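You operate a simulated robot arm through the tools that you are given. There is no shell and no other tool.

You run a simulated two-armed robot. Do the job below in one go: nothing can be reset, and whatever is moved stays where it is left.

## Task
Set the store to the temperature on the panel card and save it.
Fine: open the key cover, step the set screen with the up or down key, press save once, shut the cover.

The check looks at the end state, three seconds after you hand in, the way a careful person would. Anything else that was tipped, shoved, dropped, spilled or broken makes it a failure. Lids that push on must go on centred and level and be pressed home; caps that screw on are set level and turned clockwise until they are tight.

## Robot
Two 7-joint arms with fingered hands on one trunk that stands fixed in place. Base frame: the origin is at the foot of the trunk, x ahead of it, y to its left, z up. Lengths are in mm, angles in degrees, forces in N, time in s.
The left shoulder is at [21, 125, 1453], the right one opposite. With the tool pointing down near the work surface each hand reaches from about 420 to 820 mm from the base axis, measured 20 degrees to its own side. Payload 4 kg a hand.
Tool frame (each hand has its own): the origin (TCP) lies between the finger pads and is the grasp point; the fingertips stand 29 mm ahead of it; z points along the fingers, y is the line along which they close. The gripper opens to 100 mm. The gripper's body begins 34 mm behind the TCP. The gripper is a hand of 5 fingers: y runs from the thumb to the fingers, the wrist lies at [-15, -105, -177] in the tool frame, and closing takes about 1.5 s.
Orientation is that of the tool frame in the base frame, as a unit quaternion [x, y, z, w]. With the fingers straight down and the wrist toward the robot, the tool's x, y and z point along [0, 1, 0], [1, 0, 0] and [0, 0, -1] of the base frame.

## Interface
- The arms move only by the tool step_arm. It takes "left_targets", "right_targets" or both (then of equal length, played together; a hand with none holds still); each is a list of rows, each a list of 7 numbers: the shift along the tool's x, y, z in units of 50 mm (1.0 is 50 mm), then the turn, a rotation vector about the tool's x, y, z in units of 6 degrees (1.0 is 6 degrees), then the gripper command, from -1 (shut) to 1 (fully open), values between in proportion. In form: [[dx, dy, dz, wx, wy, wz, claw], ...]. A call has 1 to 20 rows; each row shifts and turns the commanded pose from where the row before left it, along the tool's axes as they then stand. A call with a number of a shift or a turn outside -1 to 1 is refused whole. A row lasts 0.2 s, in which the tool goes at most 50 mm and 8.6 degrees; a call with a longer step from one row to the next is refused whole, and so is a gripper value outside its range. Where a pose cannot be reached the arm comes as near as it can. A force on the tool above 50 N (or 10 N above the force at the start of the call, whichever is more), or a blocked arm, ends the call early, and 0.2 s more pass. The fingers move at their own pace (about 45 mm/s each) and stop on an object; they squeeze with about 32 N. The grip force told is the motor's: it shows also when the fingers shut on nothing. Time passes only in rows, and 0.2 s behind the last, so rows that do not move let the fingers close. The reply holds the time, the measured pose of the TCP, the force on the tool along the base axes, the opening and the grip force, in the units named above and with some noise, with the torque about the TCP (base axes, N m) and any sound that the robot's microphone picked up, and new pictures: "views" is both (left out), scene, wrist or none (wrist: the cameras of the hands that moved).
- Cameras (640 x 400 px; columns grow to the right, rows downward): "scene" is now at [117.3, -14, 1613.4]; the picture's right is [-0.17, -0.98, 0.00], its down [-0.26, 0.05, -0.96] and it looks along [0.95, -0.17, -0.27] (base axes); focal length 251 px, centre (320, 200). "left" rides on the left gripper at [-66, -86, -121] in its tool frame; the picture's right is [-0.76, -0.31, 0.58], its down [0.59, -0.70, 0.40] and it looks along [0.28, 0.64, 0.71] (tool axes); focal length 247 px, centre (320, 200). "right" rides on the right gripper at [66, -86, -121] in its tool frame; the picture's right is [-0.76, 0.31, -0.58], its down [-0.59, -0.70, 0.40] and it looks along [-0.28, 0.64, 0.71] (tool axes); focal length 247 px, centre (320, 200). There is no depth. A picture from a camera that has moved, and an enlarged one, comes with that camera's place and axes in the base frame and with its lens.
- raise_lower(by): slides the trunk up (or, below 0, down) by that many mm; the arms and the scene camera ride with it, the base frame stays. It gives what a move gives, with no picture.
- set_grasp(shape, hand): the hand has 5 fingers and takes this shape, open, in about a second: jaw (thumb against the fingers, like two jaws); tri (thumb and two fingers); tip (a fingertip pinch); poke (one finger out to press); point (the index stretched); flat (the hand flat); cup (the hand cupped); fist (a fist). The gripper value then closes the fingers along that shape, each until it touches; the sizes above hold for jaw. It gives what a move gives, with no picture.
- aim_head(pan, tilt): turns the head with the scene camera to pan (to the left, within 80 degrees either way) and tilt (down, from -29 to 69), counted from straight ahead of the robot. It gives what a move gives, and a new picture of the scene camera.
- close_up(camera, box): a new picture of the part [left, top, right, bottom] of that camera's present view, enlarged. The clock stands still meanwhile.
- sign_off(): hands the job in; it is judged then, once.

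Nothing tells you positions but the pictures and the camera data. Unless the task says otherwise, let go and move clear before handing in.

The tools are called after "Request:" by a JSON object that holds its "op" and its "data". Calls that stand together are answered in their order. step_arm: Moves the arms, as the interface text tells. Its arguments: {"type":"object","properties":{"left_targets":{"type":"array"},"right_targets":{"type":"array"},"views":{"type":"string","enum":["both","scene","wrist","none"]}},"required":[]} The other tools are called the same way: raise_lower (by) slides the trunk up or down; set_grasp (shape, hand) gives the hand a shape; aim_head (pan, tilt) turns the head that bears the scene camera; close_up (camera, box) takes an enlarged picture of a part of a camera's view; sign_off () hands the job in.

At the start:

```text
t: 0.0
left_tcp_pos: [620.9, 137.0, 1539.7]
left_ee_rot: [0.707, 0.707, 0.0, -0.001]
left_ft_force: [-0.1, 0.1, 0.7]
left_torque: [-0.01, 0.0, 0.04]
left_gripper_width: 99.8
left_finger_force: 0.3
left_shape: jaw
right_tcp_pos: [384.1, -315.1, 1493.8]
right_ee_rot: [0.707, 0.707, 0.0, 0.0]
right_ft_force: [-0.7, -1.1, -0.9]
right_torque: [-0.01, 0.01, -0.01]
right_gripper_width: 99.5
right_finger_force: 0.0
right_shape: jaw
trunk travel left (down, up): [-650.0, 97.0]
head pan, tilt: [-9.9, 15.5]
```

scene: 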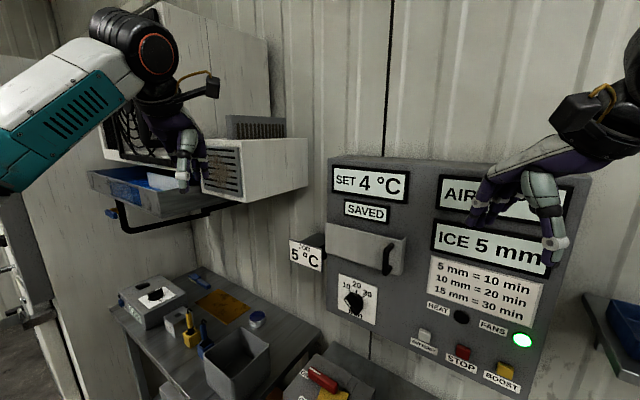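
right: 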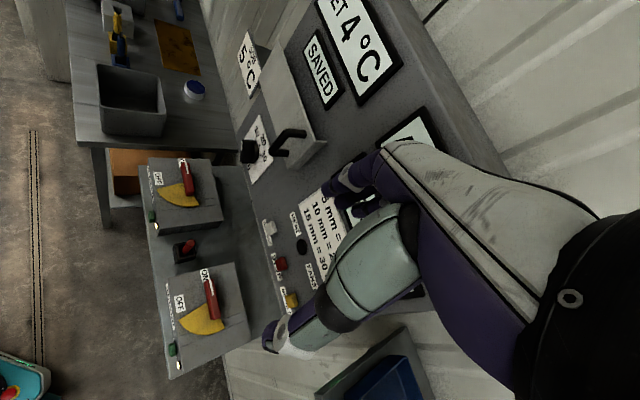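
left: 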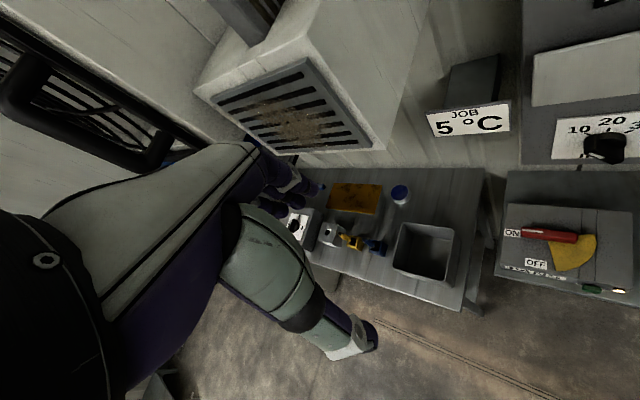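

The panel shows SET 4 °C and SAVED, and a job card beside it reads 5 °C. A grey key cover with a handle sits below the SAVED sign. I'll take closer pictures first.

Request:
{"op": "close_up", "data": {"camera": "scene", "box": [280, 150, 440, 250]}}

Request:
{"op": "close_up", "data": {"camera": "scene", "box": [280, 230, 440, 330]}}

Request:
{"op": "close_up", "data": {"camera": "right", "box": [220, 20, 380, 220]}}

Request:
{"op": "close_up", "data": {"camera": "scene", "box": [320, 150, 600, 400]}}

```text
4.00 times, centred on (360, 200) of scene
camera zoom: at [117.3, -14.0, 1613.4], right [-0.17, -0.98, 0.0], down [-0.26, 0.05, -0.96], along [0.95, -0.17, -0.27], focal length 1005 px, centre (160, 200)
```

zoom: 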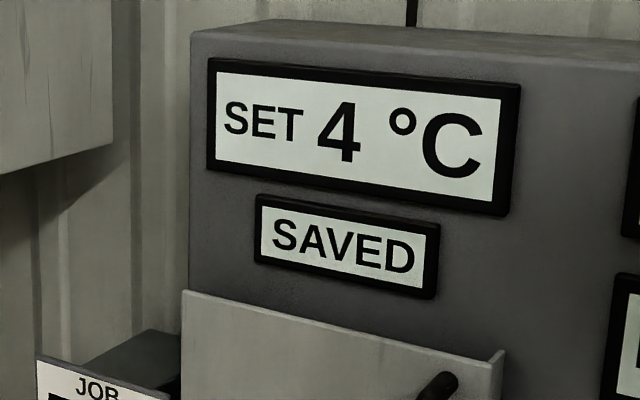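

```text
4.00 times, centred on (360, 280) of scene
camera zoom: at [117.3, -14.0, 1613.4], right [-0.17, -0.98, 0.0], down [-0.26, 0.05, -0.96], along [0.95, -0.17, -0.27], focal length 1005 px, centre (160, -120)
```

zoom: 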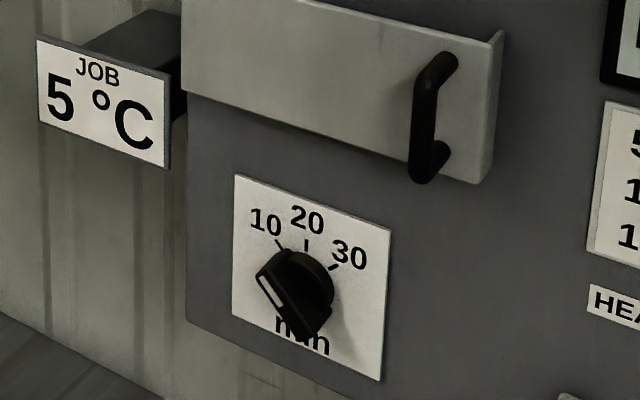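

```text
2.00 times, centred on (300, 120) of right
camera zoom: at [297.4, -249.3, 1613.7], right [0.31, -0.76, 0.58], down [-0.7, -0.59, -0.4], along [0.64, -0.28, -0.71], focal length 494 px, centre (360, 360)
```

zoom: 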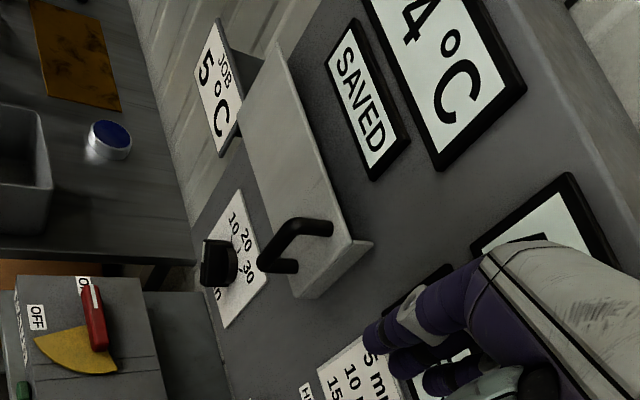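

```text
1.60 times, centred on (460, 275) of scene
camera zoom: at [117.3, -14.0, 1613.4], right [-0.17, -0.98, 0.0], down [-0.26, 0.05, -0.96], along [0.95, -0.17, -0.27], focal length 402 px, centre (96, 80)
```

zoom: 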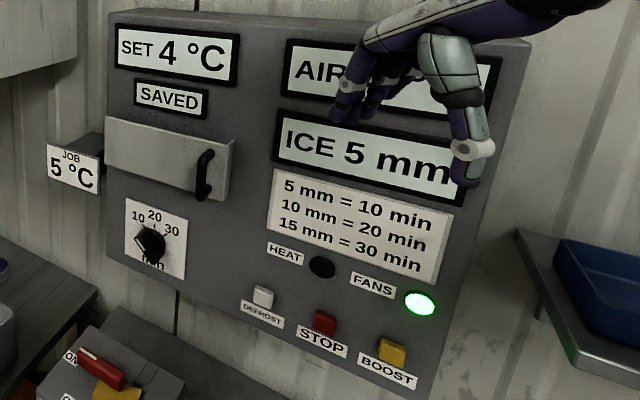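

The panel stands turned about 45° to the robot. By triangulation the handle bar is near (616, -259, 1285–1341), and the hinge is probably the vertical left edge near (785, -147). I'll shape the right hand to poke and find where the fingertip lies.

Request:
{"op": "set_grasp", "data": {"hand": "right", "shape": "poke"}}

Request:
{"op": "step_arm", "data": {"right_targets": [[0, 0, 0, 0, 0, 0, -1], [0, 0, 0, 0, 0, 0, -1], [0, 0, 0, 0, 0, 0, -1], [0, 0, 0, 0, 0, 0, -1], [0, 0, 0, 0, 0, 0, -1]], "views": "both"}}

```text
t: 0.9
left_tcp_pos: [622.3, 137.1, 1539.3]
left_ee_rot: [0.707, 0.707, 0.0, 0.0]
left_ft_force: [-0.6, 0.1, -0.1]
left_torque: [-0.02, 0.01, -0.02]
left_gripper_width: 99.9
left_finger_force: 0.1
left_shape: jaw
right_tcp_pos: [382.9, -314.2, 1494.0]
right_ee_rot: [0.707, 0.707, 0.0, 0.0]
right_ft_force: [0.2, 0.4, -0.2]
right_torque: [0.01, -0.02, -0.01]
right_gripper_width: 0.3
right_finger_force: 0.1
right_shape: poke
trunk travel left (down, up): [-650.0, 97.0]
head pan, tilt: [-9.9, 15.5]
```

```text
t: 2.1
left_tcp_pos: [621.8, 136.3, 1539.6]
left_ee_rot: [0.707, 0.707, 0.0, 0.0]
left_ft_force: [-0.4, 0.4, 0.2]
left_torque: [-0.02, -0.03, -0.01]
left_gripper_width: 100.0
left_finger_force: 0.0
left_shape: jaw
right_tcp_pos: [383.1, -314.9, 1493.7]
right_ee_rot: [0.707, 0.707, 0.0, 0.0]
right_ft_force: [1.2, 0.3, -0.1]
right_torque: [0.02, 0.0, -0.05]
right_gripper_width: 0.0
right_finger_force: 0.1
right_shape: poke
trunk travel left (down, up): [-650.0, 97.0]
head pan, tilt: [-9.9, 15.5]
camera scene: at [117.3, -14.0, 1613.4], right [-0.17, -0.98, 0.0], down [-0.26, 0.05, -0.96], along [0.95, -0.17, -0.27], focal length 251 px, centre (320, 200)
camera right: at [297.4, -249.3, 1613.7], right [0.31, -0.76, 0.58], down [-0.7, -0.59, -0.4], along [0.64, -0.28, -0.71], focal length 247 px, centre (320, 200)
```

scene: 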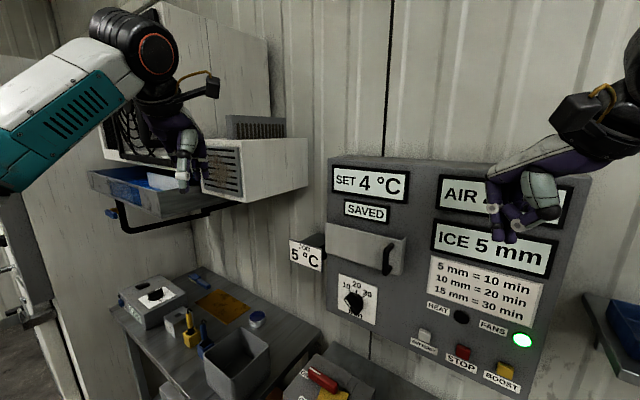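
right: 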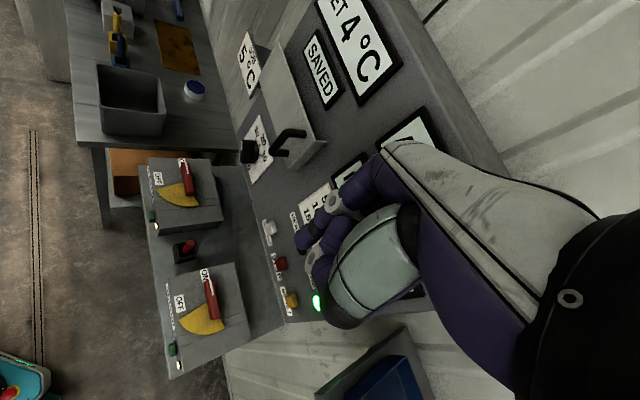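

The poke shape folded up because I sent the shut command. I'll open it to see the pressing finger.

Request:
{"op": "step_arm", "data": {"right_targets": [[0, 0, 0, 0, 0, 0, 1], [0, 0, 0, 0, 0, 0, 1], [0, 0, 0, 0, 0, 0, 1], [0, 0, 0, 0, 0, 0, 1], [0, 0, 0, 0, 0, 0, 1], [0, 0, 0, 0, 0, 0, 1]], "views": "both"}}

Request:
{"op": "close_up", "data": {"camera": "right", "box": [240, 120, 440, 320]}}

Request:
{"op": "close_up", "data": {"camera": "scene", "box": [440, 100, 640, 260]}}

```text
t: 3.5
left_tcp_pos: [622.4, 137.6, 1540.0]
left_ee_rot: [0.707, 0.707, -0.001, 0.0]
left_ft_force: [1.1, -1.0, 0.2]
left_torque: [0.0, 0.01, 0.01]
left_gripper_width: 99.9
left_finger_force: 0.0
left_shape: jaw
right_tcp_pos: [384.0, -315.7, 1494.1]
right_ee_rot: [0.707, 0.708, 0.001, -0.001]
right_ft_force: [0.2, 1.0, -0.4]
right_torque: [0.0, 0.01, -0.01]
right_gripper_width: 0.0
right_finger_force: 0.1
right_shape: poke
trunk travel left (down, up): [-650.0, 97.0]
head pan, tilt: [-9.9, 15.5]
camera scene: at [117.3, -14.0, 1613.4], right [-0.17, -0.98, 0.0], down [-0.26, 0.05, -0.96], along [0.95, -0.17, -0.27], focal length 251 px, centre (320, 200)
camera right: at [297.4, -249.3, 1613.7], right [0.31, -0.76, 0.58], down [-0.7, -0.59, -0.4], along [0.64, -0.28, -0.71], focal length 247 px, centre (320, 200)
```

scene: 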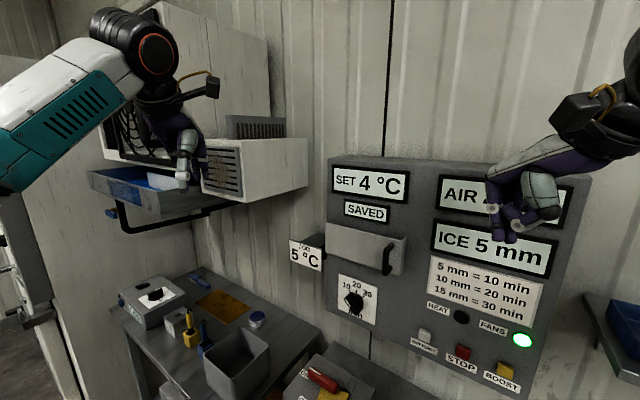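
right: 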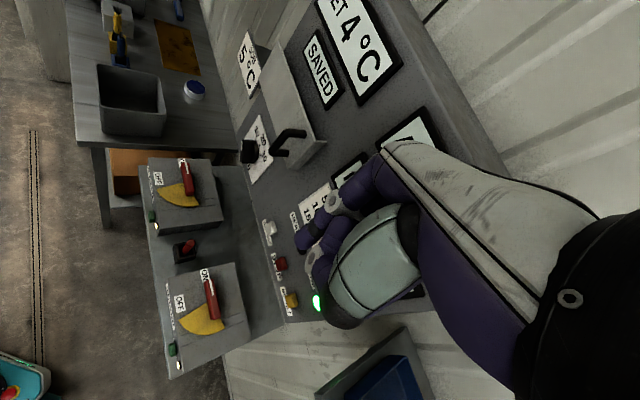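

```text
2.00 times, centred on (340, 220) of right
camera zoom: at [297.4, -249.3, 1613.7], right [0.31, -0.76, 0.58], down [-0.7, -0.59, -0.4], along [0.64, -0.28, -0.71], focal length 494 px, centre (280, 160)
```

zoom: 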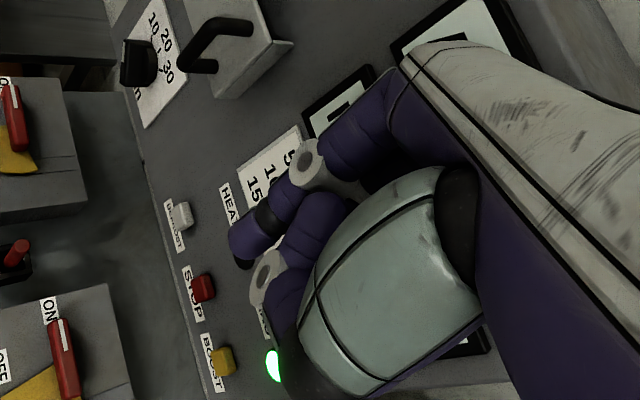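

```text
2.50 times, centred on (540, 180) of scene
camera zoom: at [117.3, -14.0, 1613.4], right [-0.17, -0.98, 0.0], down [-0.26, 0.05, -0.96], along [0.95, -0.17, -0.27], focal length 628 px, centre (-230, 250)
```

zoom: 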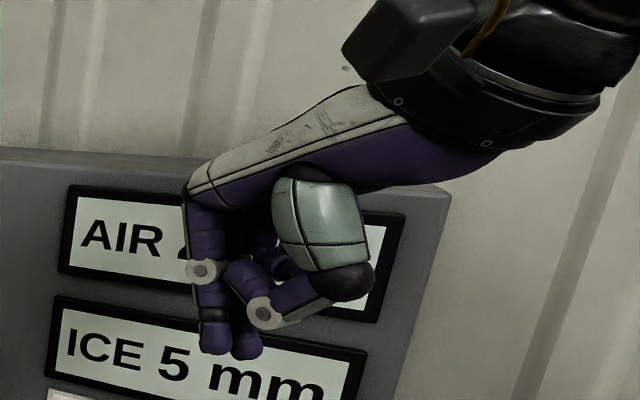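

The index finger points along tool z near the TCP. I'll move the right hand back from the panel and turn it so the finger points along the cover toward its hinge, with tool x up.

Request:
{"op": "step_arm", "data": {"right_targets": [[0.1, 0.44, 0.63, 0, 0, 0, 1], [0.1, 0.44, 0.63, 0, 0, 0, 1], [0.1, 0.44, 0.63, 0, 0, 0, 1], [0, 0, 0, -0.4074, 0.9386, 0.4074, 1], [0, 0, 0, -0.4074, 0.9386, 0.4074, 1], [0, 0, 0, -0.4074, 0.9386, 0.4074, 1], [0, 0, 0, -0.4074, 0.9386, 0.4074, 1], [0, 0, 0, -0.4074, 0.9386, 0.4074, 1], [0, 0, 0, -0.4074, 0.9386, 0.4074, 1], [0, 0, 0, -0.4074, 0.9386, 0.4074, 1], [0, 0, 0, -0.4074, 0.9386, 0.4074, 1], [0, 0, 0, -0.4074, 0.9386, 0.4074, 1], [0, 0, 0, -0.4074, 0.9386, 0.4074, 1], [0, 0, 0, -0.4074, 0.9386, 0.4074, 1], [0, 0, 0, -0.4074, 0.9386, 0.4074, 1], [0, 0, 0, -0.4074, 0.9386, 0.4074, 1], [0, 0, 0, -0.4074, 0.9386, 0.4074, 1], [0, 0, 0, -0.4074, 0.9386, 0.4074, 1]], "views": "both"}}

```text
t: 7.3
left_tcp_pos: [623.1, 137.9, 1539.2]
left_ee_rot: [0.707, 0.707, -0.001, -0.001]
left_ft_force: [-0.7, 0.3, 0.7]
left_torque: [-0.05, 0.01, 0.02]
left_gripper_width: 99.7
left_finger_force: 0.1
left_shape: jaw
right_tcp_pos: [440.2, -319.6, 1403.3]
right_ee_rot: [0.677, 0.279, 0.637, -0.241]
right_ft_force: [0.6, -0.7, -0.8]
right_torque: [-0.03, 0.0, -0.01]
right_gripper_width: 0.0
right_finger_force: 0.0
right_shape: poke
right hand out of reach, approached as far as the arm can: row 15, 16, 18
trunk travel left (down, up): [-650.0, 97.0]
head pan, tilt: [-9.9, 15.5]
camera scene: at [118.6, -13.4, 1613.3], right [-0.17, -0.98, 0.0], down [-0.26, 0.05, -0.96], along [0.95, -0.17, -0.27], focal length 251 px, centre (320, 200)
camera right: at [296.0, -335.1, 1473.5], right [-0.23, -0.67, -0.7], down [-0.21, 0.74, -0.64], along [0.95, 0.0, -0.32], focal length 247 px, centre (320, 200)
```

scene: 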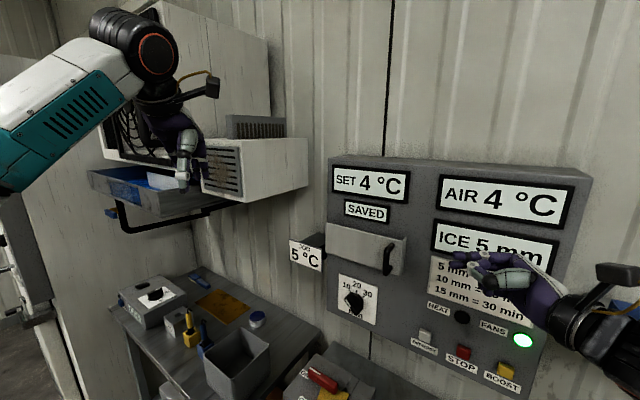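
right: 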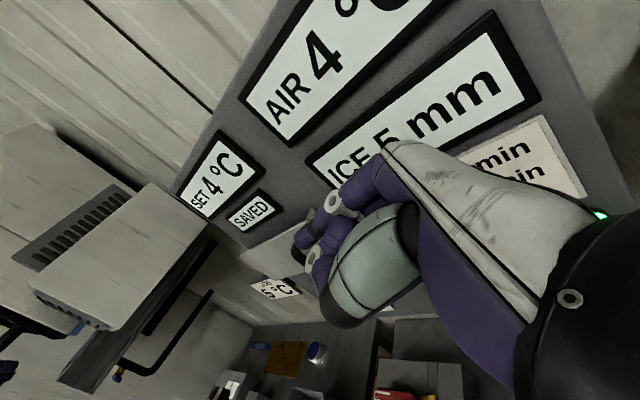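

The orientation is nearly as wanted; the hand was only a bit too close to the shoulder. I'll look at the fingertip from both cameras.

Request:
{"op": "close_up", "data": {"camera": "scene", "box": [420, 220, 580, 320]}}

Request:
{"op": "close_up", "data": {"camera": "right", "box": [240, 170, 400, 290]}}

```text
4.00 times, centred on (500, 270) of scene
camera zoom: at [118.6, -13.4, 1613.3], right [-0.17, -0.98, 0.0], down [-0.26, 0.05, -0.96], along [0.95, -0.17, -0.27], focal length 1005 px, centre (-400, -80)
```

zoom: 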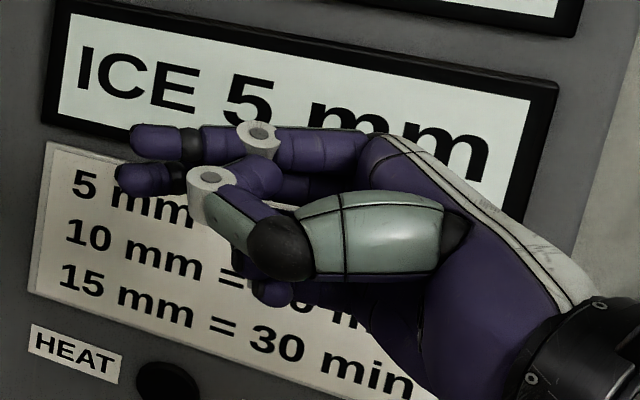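

```text
3.33 times, centred on (320, 230) of right
camera zoom: at [296.0, -335.1, 1473.5], right [-0.23, -0.67, -0.7], down [-0.21, 0.74, -0.64], along [0.95, 0.0, -0.32], focal length 823 px, centre (320, 100)
```

zoom: 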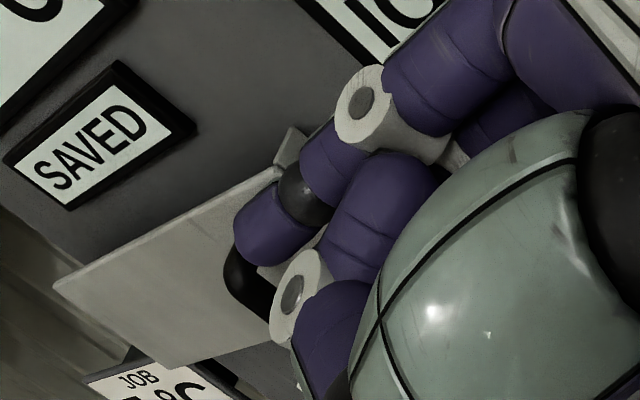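

The poke shape seems to hold two digits forward. I'll compare it with the point shape.

Request:
{"op": "set_grasp", "data": {"hand": "right", "shape": "point"}}

Request:
{"op": "close_up", "data": {"camera": "scene", "box": [400, 200, 592, 320]}}

Request:
{"op": "close_up", "data": {"camera": "right", "box": [200, 120, 424, 260]}}

```text
t: 8.2
left_tcp_pos: [621.6, 136.8, 1539.1]
left_ee_rot: [0.707, 0.707, -0.001, 0.0]
left_ft_force: [0.1, 0.3, -0.1]
left_torque: [0.0, 0.0, -0.03]
left_gripper_width: 100.0
left_finger_force: 0.1
left_shape: jaw
right_tcp_pos: [440.6, -320.6, 1402.8]
right_ee_rot: [0.677, 0.28, 0.636, -0.24]
right_ft_force: [0.8, -0.6, -0.4]
right_torque: [-0.02, -0.05, 0.02]
right_gripper_width: 0.0
right_finger_force: 0.1
right_shape: point
trunk travel left (down, up): [-650.0, 97.0]
head pan, tilt: [-9.9, 15.5]
```

```text
3.33 times, centred on (496, 260) of scene
camera zoom: at [117.4, -14.0, 1613.4], right [-0.17, -0.98, 0.0], down [-0.26, 0.05, -0.96], along [0.95, -0.17, -0.27], focal length 838 px, centre (-267, 0)
```

zoom: 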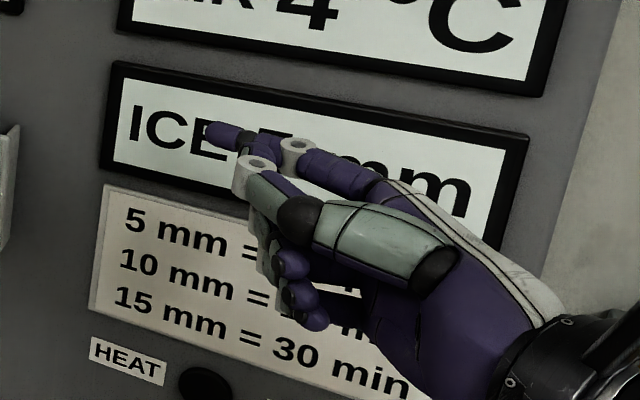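

```text
2.86 times, centred on (312, 190) of right
camera zoom: at [294.9, -335.9, 1473.3], right [-0.24, -0.67, -0.7], down [-0.21, 0.74, -0.64], along [0.95, 0.0, -0.32], focal length 706 px, centre (343, 229)
```

zoom: 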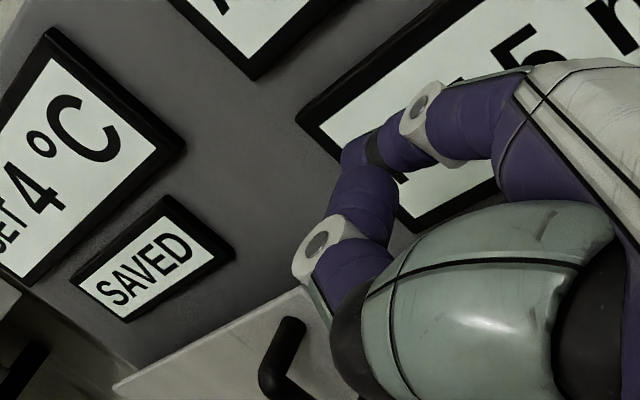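

In the point shape only the index is stretched, which suits both hooking the handle and pressing keys. I'll move closer to the handle with a slight yaw and re-measure the fingertip.

Request:
{"op": "step_arm", "data": {"right_targets": [[-0.63, -0.063, 0.51, 0, 0, 0, 1], [-0.63, -0.063, 0.51, 0, 0, 0, 1], [-0.63, -0.063, 0.51, 0, 0, 0, 1], [0, 0, 0, 0.83, 0.23, 0, 1], [0, 0, 0, 0.83, 0.23, 0, 1], [0, 0, 0, 0.83, 0.23, 0, 1]], "views": "both"}}

Request:
{"op": "close_up", "data": {"camera": "scene", "box": [340, 200, 532, 320]}}

Request:
{"op": "close_up", "data": {"camera": "right", "box": [200, 120, 424, 260]}}

```text
t: 9.6
left_tcp_pos: [622.1, 136.2, 1540.0]
left_ee_rot: [0.707, 0.707, 0.0, -0.001]
left_ft_force: [0.2, 0.3, -0.8]
left_torque: [-0.01, -0.02, -0.01]
left_gripper_width: 99.8
left_finger_force: 0.1
left_shape: jaw
right_tcp_pos: [420.5, -336.1, 1357.9]
right_ee_rot: [0.615, 0.351, 0.62, -0.337]
right_ft_force: [-0.3, -0.3, -0.3]
right_torque: [0.02, -0.02, -0.02]
right_gripper_width: 0.1
right_finger_force: 0.2
right_shape: point
right hand out of reach, approached as far as the arm can: row 1, 2, 3
trunk travel left (down, up): [-650.0, 97.0]
head pan, tilt: [-9.9, 15.5]
camera scene: at [117.7, -14.5, 1613.3], right [-0.17, -0.98, 0.0], down [-0.26, 0.05, -0.96], along [0.95, -0.17, -0.27], focal length 251 px, centre (320, 200)
camera right: at [283.0, -393.1, 1421.8], right [-0.03, -0.66, -0.75], down [-0.38, 0.7, -0.61], along [0.93, 0.26, -0.27], focal length 247 px, centre (320, 200)
```

scene: 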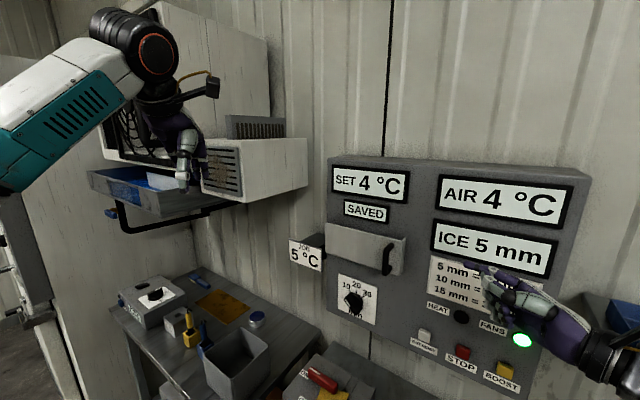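
right: 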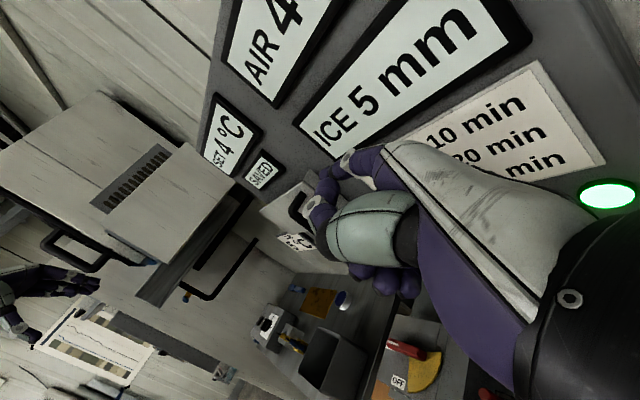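

```text
3.33 times, centred on (436, 260) of scene
camera zoom: at [117.7, -14.5, 1613.3], right [-0.17, -0.98, 0.0], down [-0.26, 0.05, -0.96], along [0.95, -0.17, -0.27], focal length 838 px, centre (-67, 0)
```

zoom: 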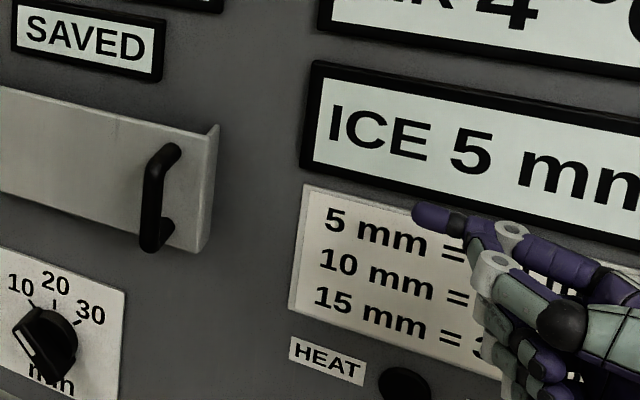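

```text
2.86 times, centred on (312, 190) of right
camera zoom: at [283.0, -393.1, 1421.8], right [-0.03, -0.66, -0.75], down [-0.38, 0.7, -0.61], along [0.93, 0.26, -0.27], focal length 706 px, centre (343, 229)
```

zoom: 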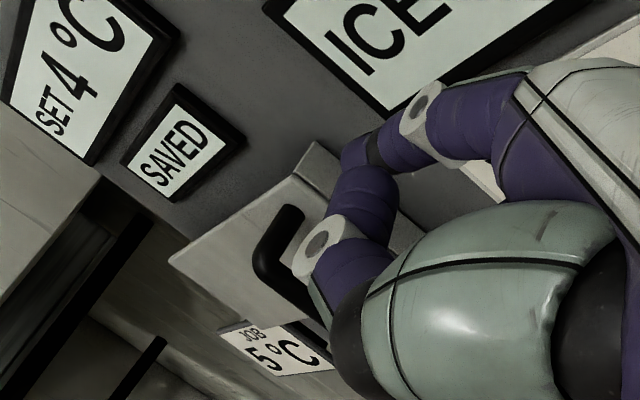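

The arm could not fold that close to the shoulder, so reaching forward should be easier. The orientation is right, so I'll advance toward the handle in small steps and look again.

Request:
{"op": "step_arm", "data": {"right_targets": [[-0.236, 0.2, 0.44, 0, 0, 0, 1], [-0.236, 0.2, 0.44, 0, 0, 0, 1], [-0.236, 0.2, 0.44, 0, 0, 0, 1], [-0.236, 0.2, 0.44, 0, 0, 0, 1]], "views": "none"}}

Request:
{"op": "close_up", "data": {"camera": "scene", "box": [340, 200, 532, 320]}}

Request:
{"op": "close_up", "data": {"camera": "right", "box": [200, 120, 424, 260]}}

```text
t: 10.6
left_tcp_pos: [620.7, 136.1, 1539.5]
left_ee_rot: [0.707, 0.707, 0.0, 0.0]
left_ft_force: [0.6, 0.5, 0.5]
left_torque: [-0.01, 0.01, 0.01]
left_gripper_width: 99.9
left_finger_force: 0.1
left_shape: jaw
right_tcp_pos: [440.5, -335.0, 1358.8]
right_ee_rot: [0.616, 0.352, 0.621, -0.335]
right_ft_force: [-0.2, -0.1, -0.6]
right_torque: [-0.01, 0.0, 0.0]
right_gripper_width: 0.0
right_finger_force: 0.1
right_shape: point
right hand out of reach, approached as far as the arm can: row 1, 2, 3, 4
trunk travel left (down, up): [-650.0, 97.0]
head pan, tilt: [-9.9, 15.5]
```

```text
3.33 times, centred on (436, 260) of scene
camera zoom: at [117.2, -14.6, 1613.4], right [-0.17, -0.98, 0.0], down [-0.26, 0.05, -0.96], along [0.95, -0.17, -0.27], focal length 838 px, centre (-67, 0)
```

zoom: 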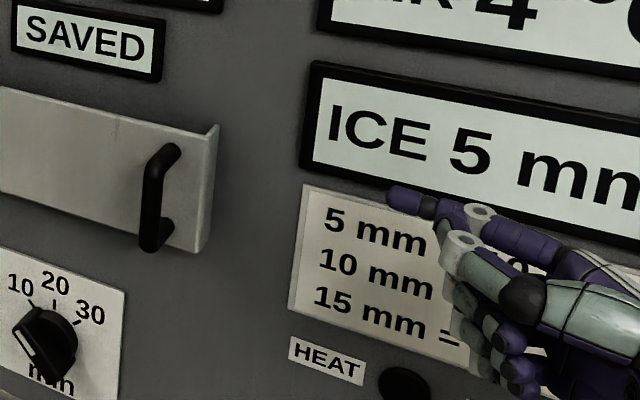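

```text
2.86 times, centred on (312, 190) of right
camera zoom: at [302.1, -391.8, 1421.5], right [-0.03, -0.66, -0.75], down [-0.38, 0.7, -0.61], along [0.93, 0.26, -0.27], focal length 706 px, centre (343, 229)
```

zoom: 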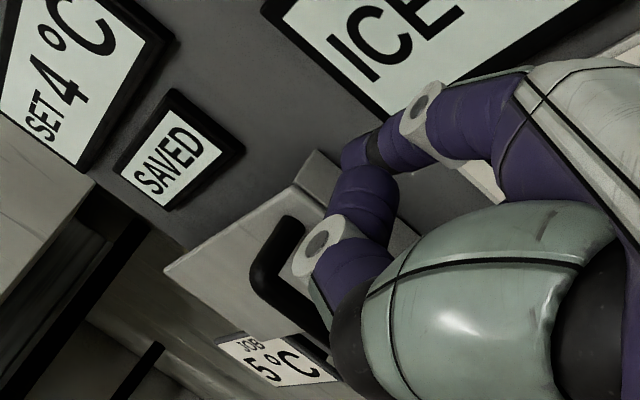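

The hand only slid forward, so some joint is limiting it. I'll lower the trunk, which brings the finger down to handle height, and then try forward and left moves separately.

Request:
{"op": "raise_lower", "data": {"by": -60}}

Request:
{"op": "step_arm", "data": {"right_targets": [[0, 0.42, 0.26, 0, 0, 0, 1], [0, 0.42, 0.26, 0, 0, 0, 1]], "views": "none"}}

```text
t: 11.6
left_tcp_pos: [620.8, 136.3, 1479.5]
left_ee_rot: [0.707, 0.707, 0.0, 0.0]
left_ft_force: [-0.6, -0.5, -0.2]
left_torque: [-0.03, -0.01, -0.03]
left_gripper_width: 99.6
left_finger_force: 0.1
left_shape: jaw
right_tcp_pos: [440.8, -335.5, 1296.5]
right_ee_rot: [0.617, 0.35, 0.62, -0.336]
right_ft_force: [1.6, 0.6, -0.2]
right_torque: [0.04, 0.0, 0.0]
right_gripper_width: 0.0
right_finger_force: 0.1
right_shape: point
trunk travel left (down, up): [-590.0, 157.0]
head pan, tilt: [-9.9, 15.5]
```

```text
t: 12.2
left_tcp_pos: [619.5, 138.3, 1479.6]
left_ee_rot: [0.706, 0.708, 0.0, 0.0]
left_ft_force: [0.1, 0.5, 0.5]
left_torque: [-0.02, 0.0, 0.04]
left_gripper_width: 99.9
left_finger_force: 0.0
left_shape: jaw
right_tcp_pos: [461.9, -332.7, 1304.5]
right_ee_rot: [0.61, 0.366, 0.61, -0.351]
right_ft_force: [-0.3, -0.4, 0.4]
right_torque: [0.01, 0.0, -0.03]
right_gripper_width: 0.1
right_finger_force: 0.1
right_shape: point
right hand out of reach, approached as far as the arm can: row 1, 2
trunk travel left (down, up): [-590.0, 157.0]
head pan, tilt: [-9.9, 15.5]
```

Still limited. I'll turn the head to see how the right arm is bent.

Request:
{"op": "aim_head", "data": {"pan": -50, "tilt": 35}}

```text
t: 13.3
left_tcp_pos: [621.9, 136.4, 1479.3]
left_ee_rot: [0.707, 0.707, 0.0, 0.0]
left_ft_force: [0.1, 0.7, 0.6]
left_torque: [-0.03, 0.02, -0.01]
left_gripper_width: 99.9
left_finger_force: 0.0
left_shape: jaw
right_tcp_pos: [462.9, -332.7, 1303.2]
right_ee_rot: [0.61, 0.365, 0.61, -0.351]
right_ft_force: [0.0, 0.4, 0.0]
right_torque: [-0.03, 0.0, -0.02]
right_gripper_width: 0.0
right_finger_force: 0.0
right_shape: point
trunk travel left (down, up): [-590.0, 157.0]
head pan, tilt: [-50.0, 35.0]
camera scene: at [83.0, -65.5, 1522.2], right [-0.77, -0.64, 0.0], down [-0.37, 0.44, -0.82], along [0.53, -0.63, -0.57], focal length 251 px, centre (320, 200)
```

scene: 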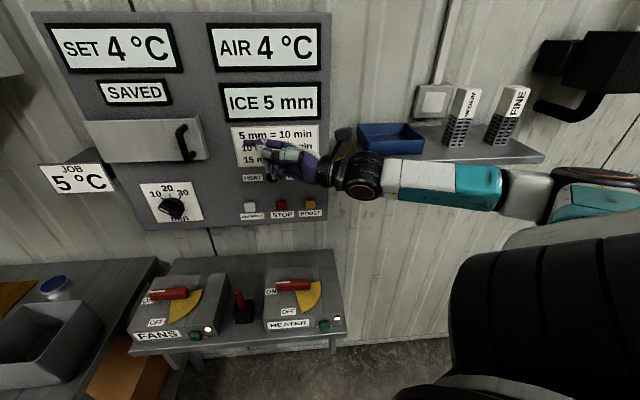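

The right elbow is raised straight out to the side. Raising the trunk should let it hang lower, but the left arm rises with it, so I'll check around the left arm first.

Request:
{"op": "aim_head", "data": {"pan": 35, "tilt": 0}}

```text
t: 14.9
left_tcp_pos: [622.7, 137.0, 1480.4]
left_ee_rot: [0.707, 0.707, -0.001, 0.0]
left_ft_force: [-0.3, 1.0, -0.6]
left_torque: [-0.03, -0.01, -0.04]
left_gripper_width: 99.7
left_finger_force: 0.1
left_shape: jaw
right_tcp_pos: [462.3, -333.7, 1301.8]
right_ee_rot: [0.61, 0.365, 0.61, -0.351]
right_ft_force: [-1.1, 0.1, -0.2]
right_torque: [-0.02, 0.0, 0.0]
right_gripper_width: 0.1
right_finger_force: 0.0
right_shape: point
trunk travel left (down, up): [-590.0, 157.0]
head pan, tilt: [35.0, 0.0]
camera scene: at [100.3, 53.6, 1578.2], right [0.57, -0.82, 0.0], down [0.0, 0.0, -1.0], along [0.82, 0.57, 0.0], focal length 251 px, centre (320, 200)
```

scene: 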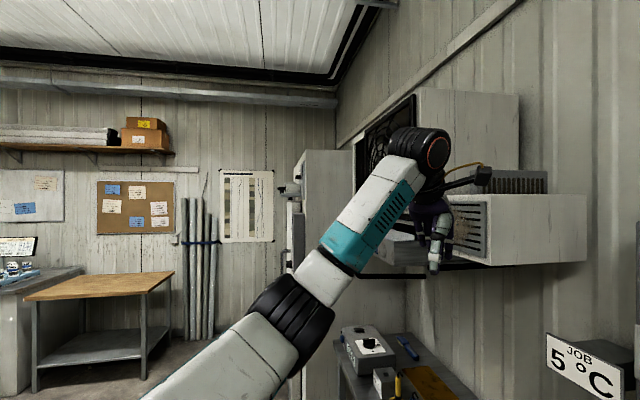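

The left arm has free space above it. I'll raise the trunk fully.

Request:
{"op": "raise_lower", "data": {"by": 157}}

Request:
{"op": "step_arm", "data": {"right_targets": [[-0.5, 0, 0, 0, 0, 0, 1], [-0.5, 0, 0, 0, 0, 0, 1], [-0.5, 0, 0, 0, 0, 0, 1]], "views": "none"}}

Request:
{"op": "aim_head", "data": {"pan": -40, "tilt": 35}}

```text
t: 16.7
left_tcp_pos: [622.7, 137.1, 1635.9]
left_ee_rot: [0.707, 0.707, 0.0, -0.001]
left_ft_force: [0.5, -0.6, -0.5]
left_torque: [0.01, -0.01, 0.0]
left_gripper_width: 99.9
left_finger_force: 0.1
left_shape: jaw
right_tcp_pos: [460.7, -333.6, 1464.5]
right_ee_rot: [0.608, 0.366, 0.611, -0.35]
right_ft_force: [-0.5, -0.5, 0.0]
right_torque: [-0.03, 0.01, -0.03]
right_gripper_width: 0.0
right_finger_force: 0.0
right_shape: point
trunk travel left (down, up): [-747.0, 0.0]
head pan, tilt: [35.0, 0.0]
```

```text
t: 17.5
left_tcp_pos: [622.3, 135.4, 1635.5]
left_ee_rot: [0.707, 0.707, 0.0, 0.0]
left_ft_force: [0.3, -0.3, 0.3]
left_torque: [0.01, -0.02, 0.03]
left_gripper_width: 100.0
left_finger_force: 0.1
left_shape: jaw
right_tcp_pos: [463.3, -333.6, 1387.5]
right_ee_rot: [0.607, 0.365, 0.613, -0.35]
right_ft_force: [-0.4, 0.8, -0.1]
right_torque: [-0.04, 0.03, 0.02]
right_gripper_width: 0.0
right_finger_force: 0.0
right_shape: point
trunk travel left (down, up): [-747.0, 0.0]
head pan, tilt: [35.0, 0.0]
```

```text
t: 18.9
left_tcp_pos: [622.3, 137.1, 1636.4]
left_ee_rot: [0.707, 0.707, 0.0, 0.0]
left_ft_force: [0.0, 0.3, -0.7]
left_torque: [0.03, 0.01, -0.02]
left_gripper_width: 99.9
left_finger_force: 0.1
left_shape: jaw
right_tcp_pos: [463.0, -334.3, 1388.2]
right_ee_rot: [0.607, 0.366, 0.612, -0.351]
right_ft_force: [-0.3, 0.7, 0.4]
right_torque: [-0.02, 0.0, 0.04]
right_gripper_width: 0.2
right_finger_force: 0.1
right_shape: point
trunk travel left (down, up): [-747.0, 0.0]
head pan, tilt: [-40.0, 35.0]
camera scene: at [91.8, -54.6, 1679.0], right [-0.64, -0.77, 0.0], down [-0.44, 0.37, -0.82], along [0.63, -0.53, -0.57], focal length 251 px, centre (320, 200)
```

scene: 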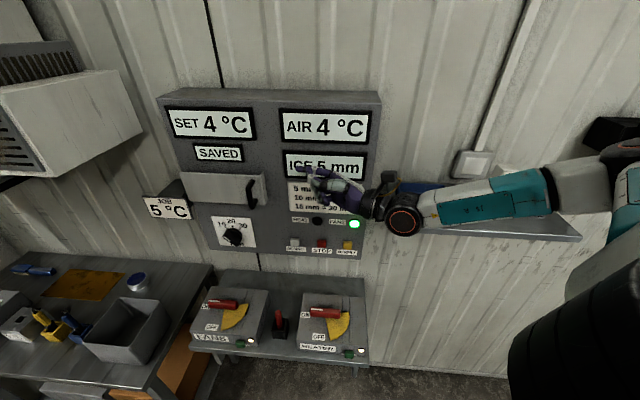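

Lowering from the higher shoulder worked. Now I'll go down to handle height and then toward the handle.

Request:
{"op": "step_arm", "data": {"right_targets": [[-0.45, 0, 0, 0, 0, 0, 1], [-0.45, 0, 0, 0, 0, 0, 1], [-0.45, 0, 0, 0, 0, 0, 1], [-0.45, 0, 0, 0, 0, 0, 1]], "views": "none"}}

Request:
{"op": "step_arm", "data": {"right_targets": [[0, 0.1, 0.41, 0, 0, 0, 1], [0, 0.1, 0.41, 0, 0, 0, 1], [0, 0.1, 0.41, 0, 0, 0, 1]], "views": "both"}}

```text
t: 19.9
left_tcp_pos: [621.8, 136.9, 1636.2]
left_ee_rot: [0.707, 0.707, -0.001, 0.0]
left_ft_force: [-0.3, -0.2, 0.1]
left_torque: [0.01, 0.01, -0.03]
left_gripper_width: 99.8
left_finger_force: 0.1
left_shape: jaw
right_tcp_pos: [466.0, -335.9, 1296.6]
right_ee_rot: [0.608, 0.366, 0.612, -0.349]
right_ft_force: [0.3, -0.4, -0.4]
right_torque: [0.0, -0.01, 0.01]
right_gripper_width: 0.0
right_finger_force: 0.2
right_shape: point
trunk travel left (down, up): [-747.0, 0.0]
head pan, tilt: [-40.0, 35.0]
```

```text
t: 20.7
left_tcp_pos: [622.6, 138.2, 1636.9]
left_ee_rot: [0.707, 0.707, 0.0, 0.001]
left_ft_force: [0.4, -0.4, -0.8]
left_torque: [0.0, 0.03, 0.0]
left_gripper_width: 99.7
left_finger_force: 0.0
left_shape: jaw
right_tcp_pos: [507.7, -289.0, 1297.2]
right_ee_rot: [0.608, 0.366, 0.612, -0.349]
right_ft_force: [0.2, 0.3, 0.0]
right_torque: [-0.03, -0.01, -0.02]
right_gripper_width: 0.2
right_finger_force: 0.0
right_shape: point
trunk travel left (down, up): [-747.0, 0.0]
head pan, tilt: [-40.0, 35.0]
camera scene: at [92.2, -54.3, 1678.9], right [-0.64, -0.77, 0.0], down [-0.44, 0.37, -0.82], along [0.63, -0.53, -0.57], focal length 251 px, centre (320, 200)
camera right: at [372.5, -351.4, 1361.3], right [0.0, -0.67, -0.75], down [-0.41, 0.68, -0.61], along [0.91, 0.3, -0.27], focal length 247 px, centre (320, 200)
```

scene: 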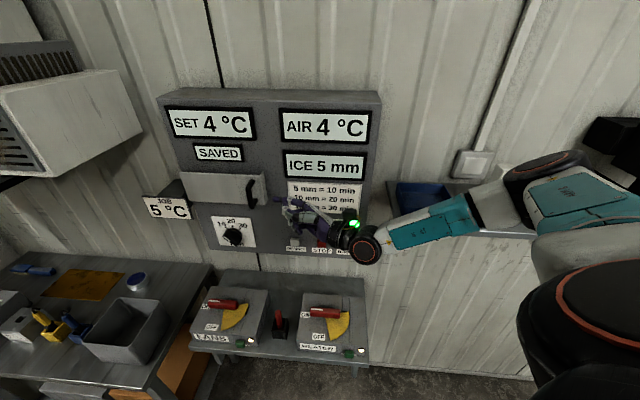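
right: 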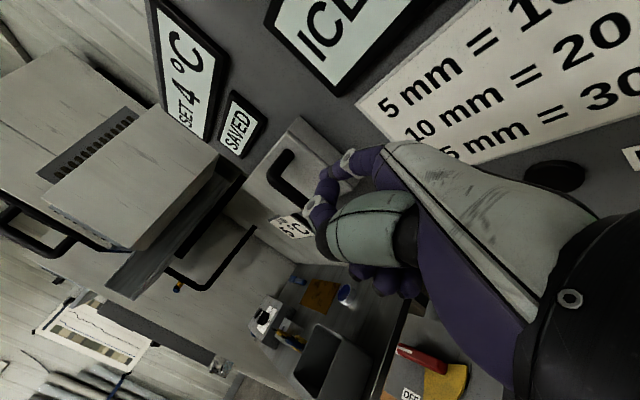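

The motion now follows commands exactly. I'll take close views to measure the fingertip against the handle.

Request:
{"op": "close_up", "data": {"camera": "scene", "box": [230, 165, 326, 225]}}

Request:
{"op": "close_up", "data": {"camera": "right", "box": [240, 110, 400, 210]}}

```text
6.67 times, centred on (278, 195) of scene
camera zoom: at [92.2, -54.3, 1678.9], right [-0.64, -0.77, 0.0], down [-0.44, 0.37, -0.82], along [0.63, -0.53, -0.57], focal length 1675 px, centre (600, 233)
```

zoom: 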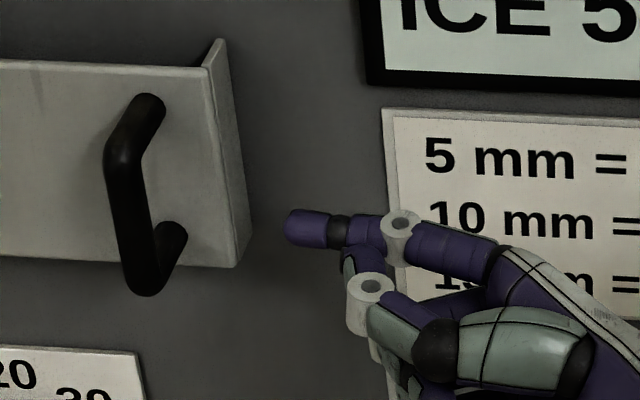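

```text
4.00 times, centred on (320, 160) of right
camera zoom: at [372.5, -351.4, 1361.3], right [0.0, -0.67, -0.75], down [-0.41, 0.68, -0.61], along [0.91, 0.3, -0.27], focal length 988 px, centre (320, 360)
```

zoom: 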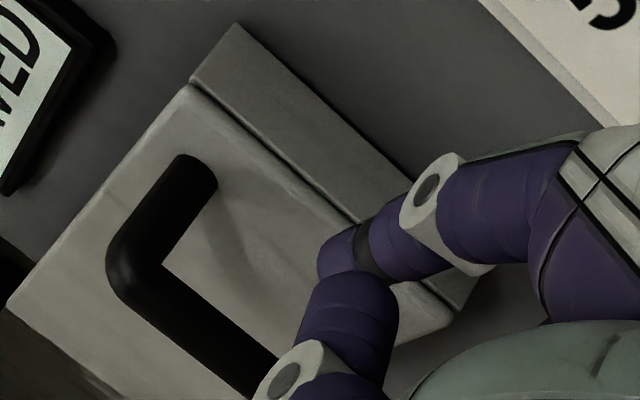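

Fingertip is at tool (18, 62, 22), about 38 mm right of the cover edge and 34 mm in front of its plane. I'll move it in toward the cover plane, just short of the handle, then check.

Request:
{"op": "step_arm", "data": {"right_targets": [[0, 0.257, 0.18, 0, 0, 0, 1], [0, 0.257, 0.18, 0, 0, 0, 1]], "views": "none"}}

Request:
{"op": "close_up", "data": {"camera": "scene", "box": [230, 165, 326, 225]}}

Request:
{"op": "close_up", "data": {"camera": "right", "box": [240, 110, 400, 210]}}

```text
t: 21.3
left_tcp_pos: [621.3, 137.6, 1636.5]
left_ee_rot: [0.707, 0.707, 0.0, 0.0]
left_ft_force: [0.9, 0.9, -1.0]
left_torque: [0.01, -0.05, -0.03]
left_gripper_width: 99.7
left_finger_force: 0.2
left_shape: jaw
right_tcp_pos: [538.2, -287.0, 1298.0]
right_ee_rot: [0.609, 0.365, 0.611, -0.35]
right_ft_force: [-0.2, 0.0, 0.0]
right_torque: [0.01, 0.0, 0.0]
right_gripper_width: 0.1
right_finger_force: 0.1
right_shape: point
trunk travel left (down, up): [-747.0, 0.0]
head pan, tilt: [-40.0, 35.0]
```

```text
6.67 times, centred on (278, 195) of scene
camera zoom: at [92.4, -54.5, 1678.9], right [-0.64, -0.77, 0.0], down [-0.44, 0.37, -0.82], along [0.63, -0.53, -0.57], focal length 1675 px, centre (600, 233)
```

zoom: 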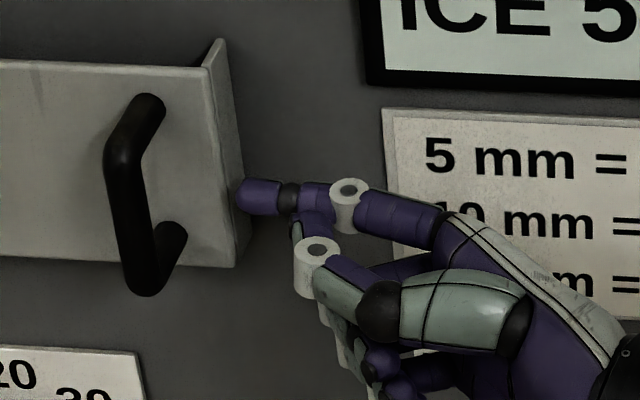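

```text
4.00 times, centred on (320, 160) of right
camera zoom: at [403.7, -348.9, 1361.5], right [0.0, -0.67, -0.75], down [-0.41, 0.68, -0.61], along [0.91, 0.3, -0.28], focal length 988 px, centre (320, 360)
```

zoom: 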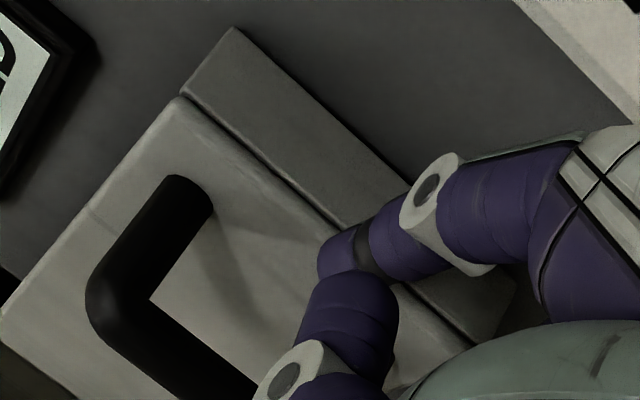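

The tip lines up in front of the cover edge, about 15 mm off the plate. I'll slide it along the plate behind the handle bar.

Request:
{"op": "step_arm", "data": {"right_targets": [[0, 0.0735, 0.2285, 0, 0, 0, 1], [0, 0.0735, 0.2285, 0, 0, 0, 1], [0, 0.0735, 0.2285, 0, 0, 0, 1], [0, 0.0735, 0.2285, 0, 0, 0, 1]], "views": "none"}}

Request:
{"op": "close_up", "data": {"camera": "scene", "box": [230, 165, 326, 225]}}

Request:
{"op": "close_up", "data": {"camera": "right", "box": [240, 110, 400, 210]}}

```text
t: 22.3
left_tcp_pos: [622.0, 136.4, 1635.0]
left_ee_rot: [0.706, 0.708, 0.0, 0.0]
left_ft_force: [-0.2, -0.9, -0.4]
left_torque: [-0.01, 0.01, -0.01]
left_gripper_width: 99.7
left_finger_force: 0.1
left_shape: jaw
right_tcp_pos: [573.2, -252.8, 1297.4]
right_ee_rot: [0.607, 0.366, 0.612, -0.349]
right_ft_force: [0.6, -0.7, 0.4]
right_torque: [0.02, -0.02, 0.02]
right_gripper_width: 0.0
right_finger_force: 0.0
right_shape: point
trunk travel left (down, up): [-747.0, 0.0]
head pan, tilt: [-40.0, 35.0]
```

```text
6.67 times, centred on (278, 195) of scene
camera zoom: at [92.5, -54.2, 1678.9], right [-0.64, -0.77, 0.0], down [-0.44, 0.37, -0.82], along [0.63, -0.53, -0.57], focal length 1675 px, centre (600, 233)
```

zoom: 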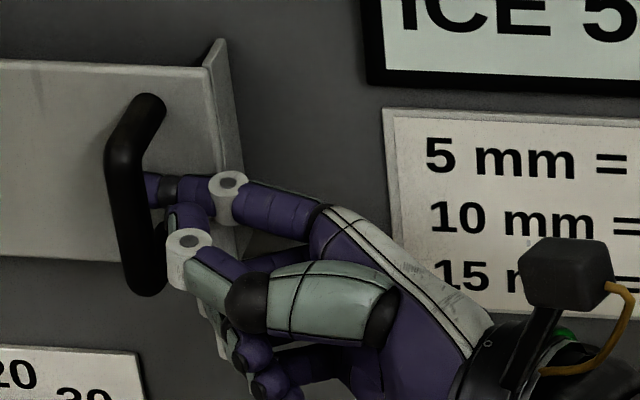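

```text
4.00 times, centred on (320, 160) of right
camera zoom: at [439.1, -315.7, 1361.0], right [0.0, -0.67, -0.75], down [-0.41, 0.68, -0.61], along [0.91, 0.3, -0.27], focal length 988 px, centre (320, 360)
```

zoom: 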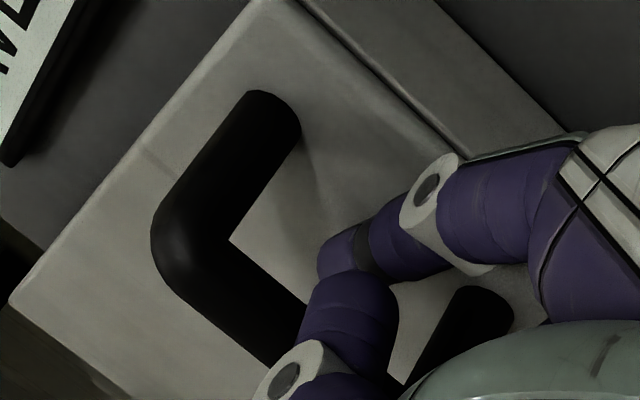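

The fingertip is behind the bar with room all round. I'll pull gently outward along a small arc and watch whether the cover swings.

Request:
{"op": "step_arm", "data": {"right_targets": [[0, 0.018, 0.057, 0, 0, 0, 1], [0, -0.152, 0.049, 0, 0, 0, 1], [0, -0.16, 0.13, -0.417, 0, 0, 1], [0, -0.16, 0.13, -0.417, 0, 0, 1], [0, -0.16, 0.13, -0.417, 0, 0, 1], [0, -0.16, 0.13, -0.417, 0, 0, 1]], "views": "both"}}

Request:
{"op": "close_up", "data": {"camera": "scene", "box": [160, 140, 320, 240]}}

```text
t: 23.7
left_tcp_pos: [622.6, 138.6, 1636.3]
left_ee_rot: [0.707, 0.707, 0.0, -0.001]
left_ft_force: [-0.2, -0.5, -0.1]
left_torque: [-0.02, -0.02, 0.0]
left_gripper_width: 99.7
left_finger_force: 0.0
left_shape: jaw
right_tcp_pos: [558.6, -207.3, 1297.2]
right_ee_rot: [0.636, 0.31, 0.642, -0.295]
right_ft_force: [-0.5, -0.1, -0.3]
right_torque: [0.01, 0.03, 0.01]
right_gripper_width: 0.1
right_finger_force: 0.0
right_shape: point
trunk travel left (down, up): [-747.0, 0.0]
head pan, tilt: [-40.0, 35.0]
camera scene: at [91.9, -54.1, 1679.0], right [-0.64, -0.77, 0.0], down [-0.44, 0.37, -0.82], along [0.63, -0.53, -0.57], focal length 251 px, centre (320, 200)
camera right: at [413.7, -244.2, 1359.8], right [-0.12, -0.65, -0.75], down [-0.28, 0.74, -0.61], along [0.95, 0.14, -0.27], focal length 247 px, centre (320, 200)
```

scene: 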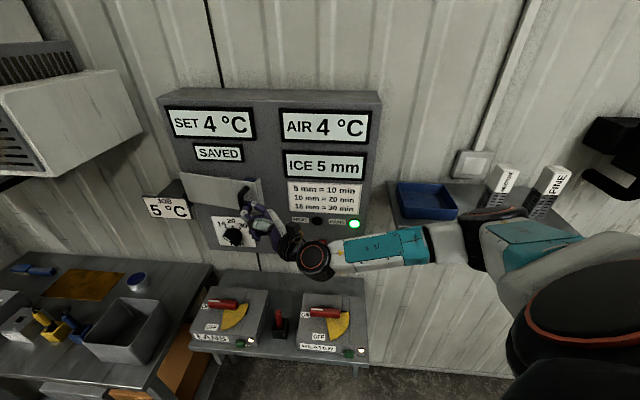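
right: 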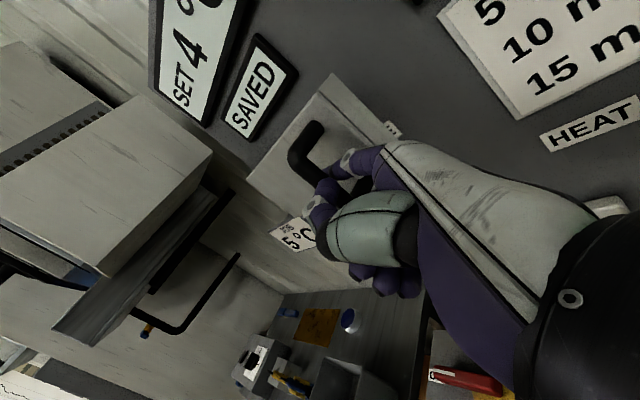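

```text
4.00 times, centred on (240, 190) of scene
camera zoom: at [91.9, -54.1, 1679.0], right [-0.64, -0.77, 0.0], down [-0.44, 0.37, -0.82], along [0.63, -0.53, -0.57], focal length 1005 px, centre (640, 240)
```

zoom: 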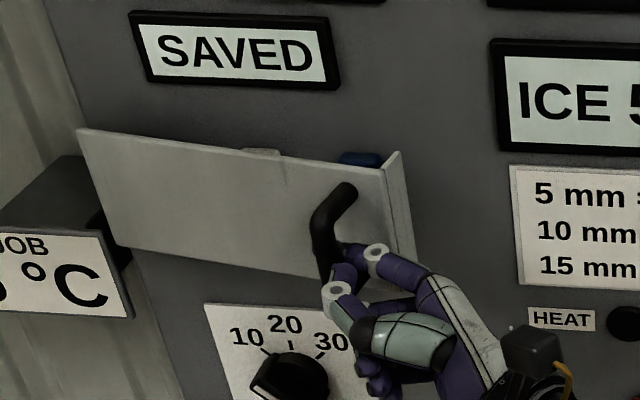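

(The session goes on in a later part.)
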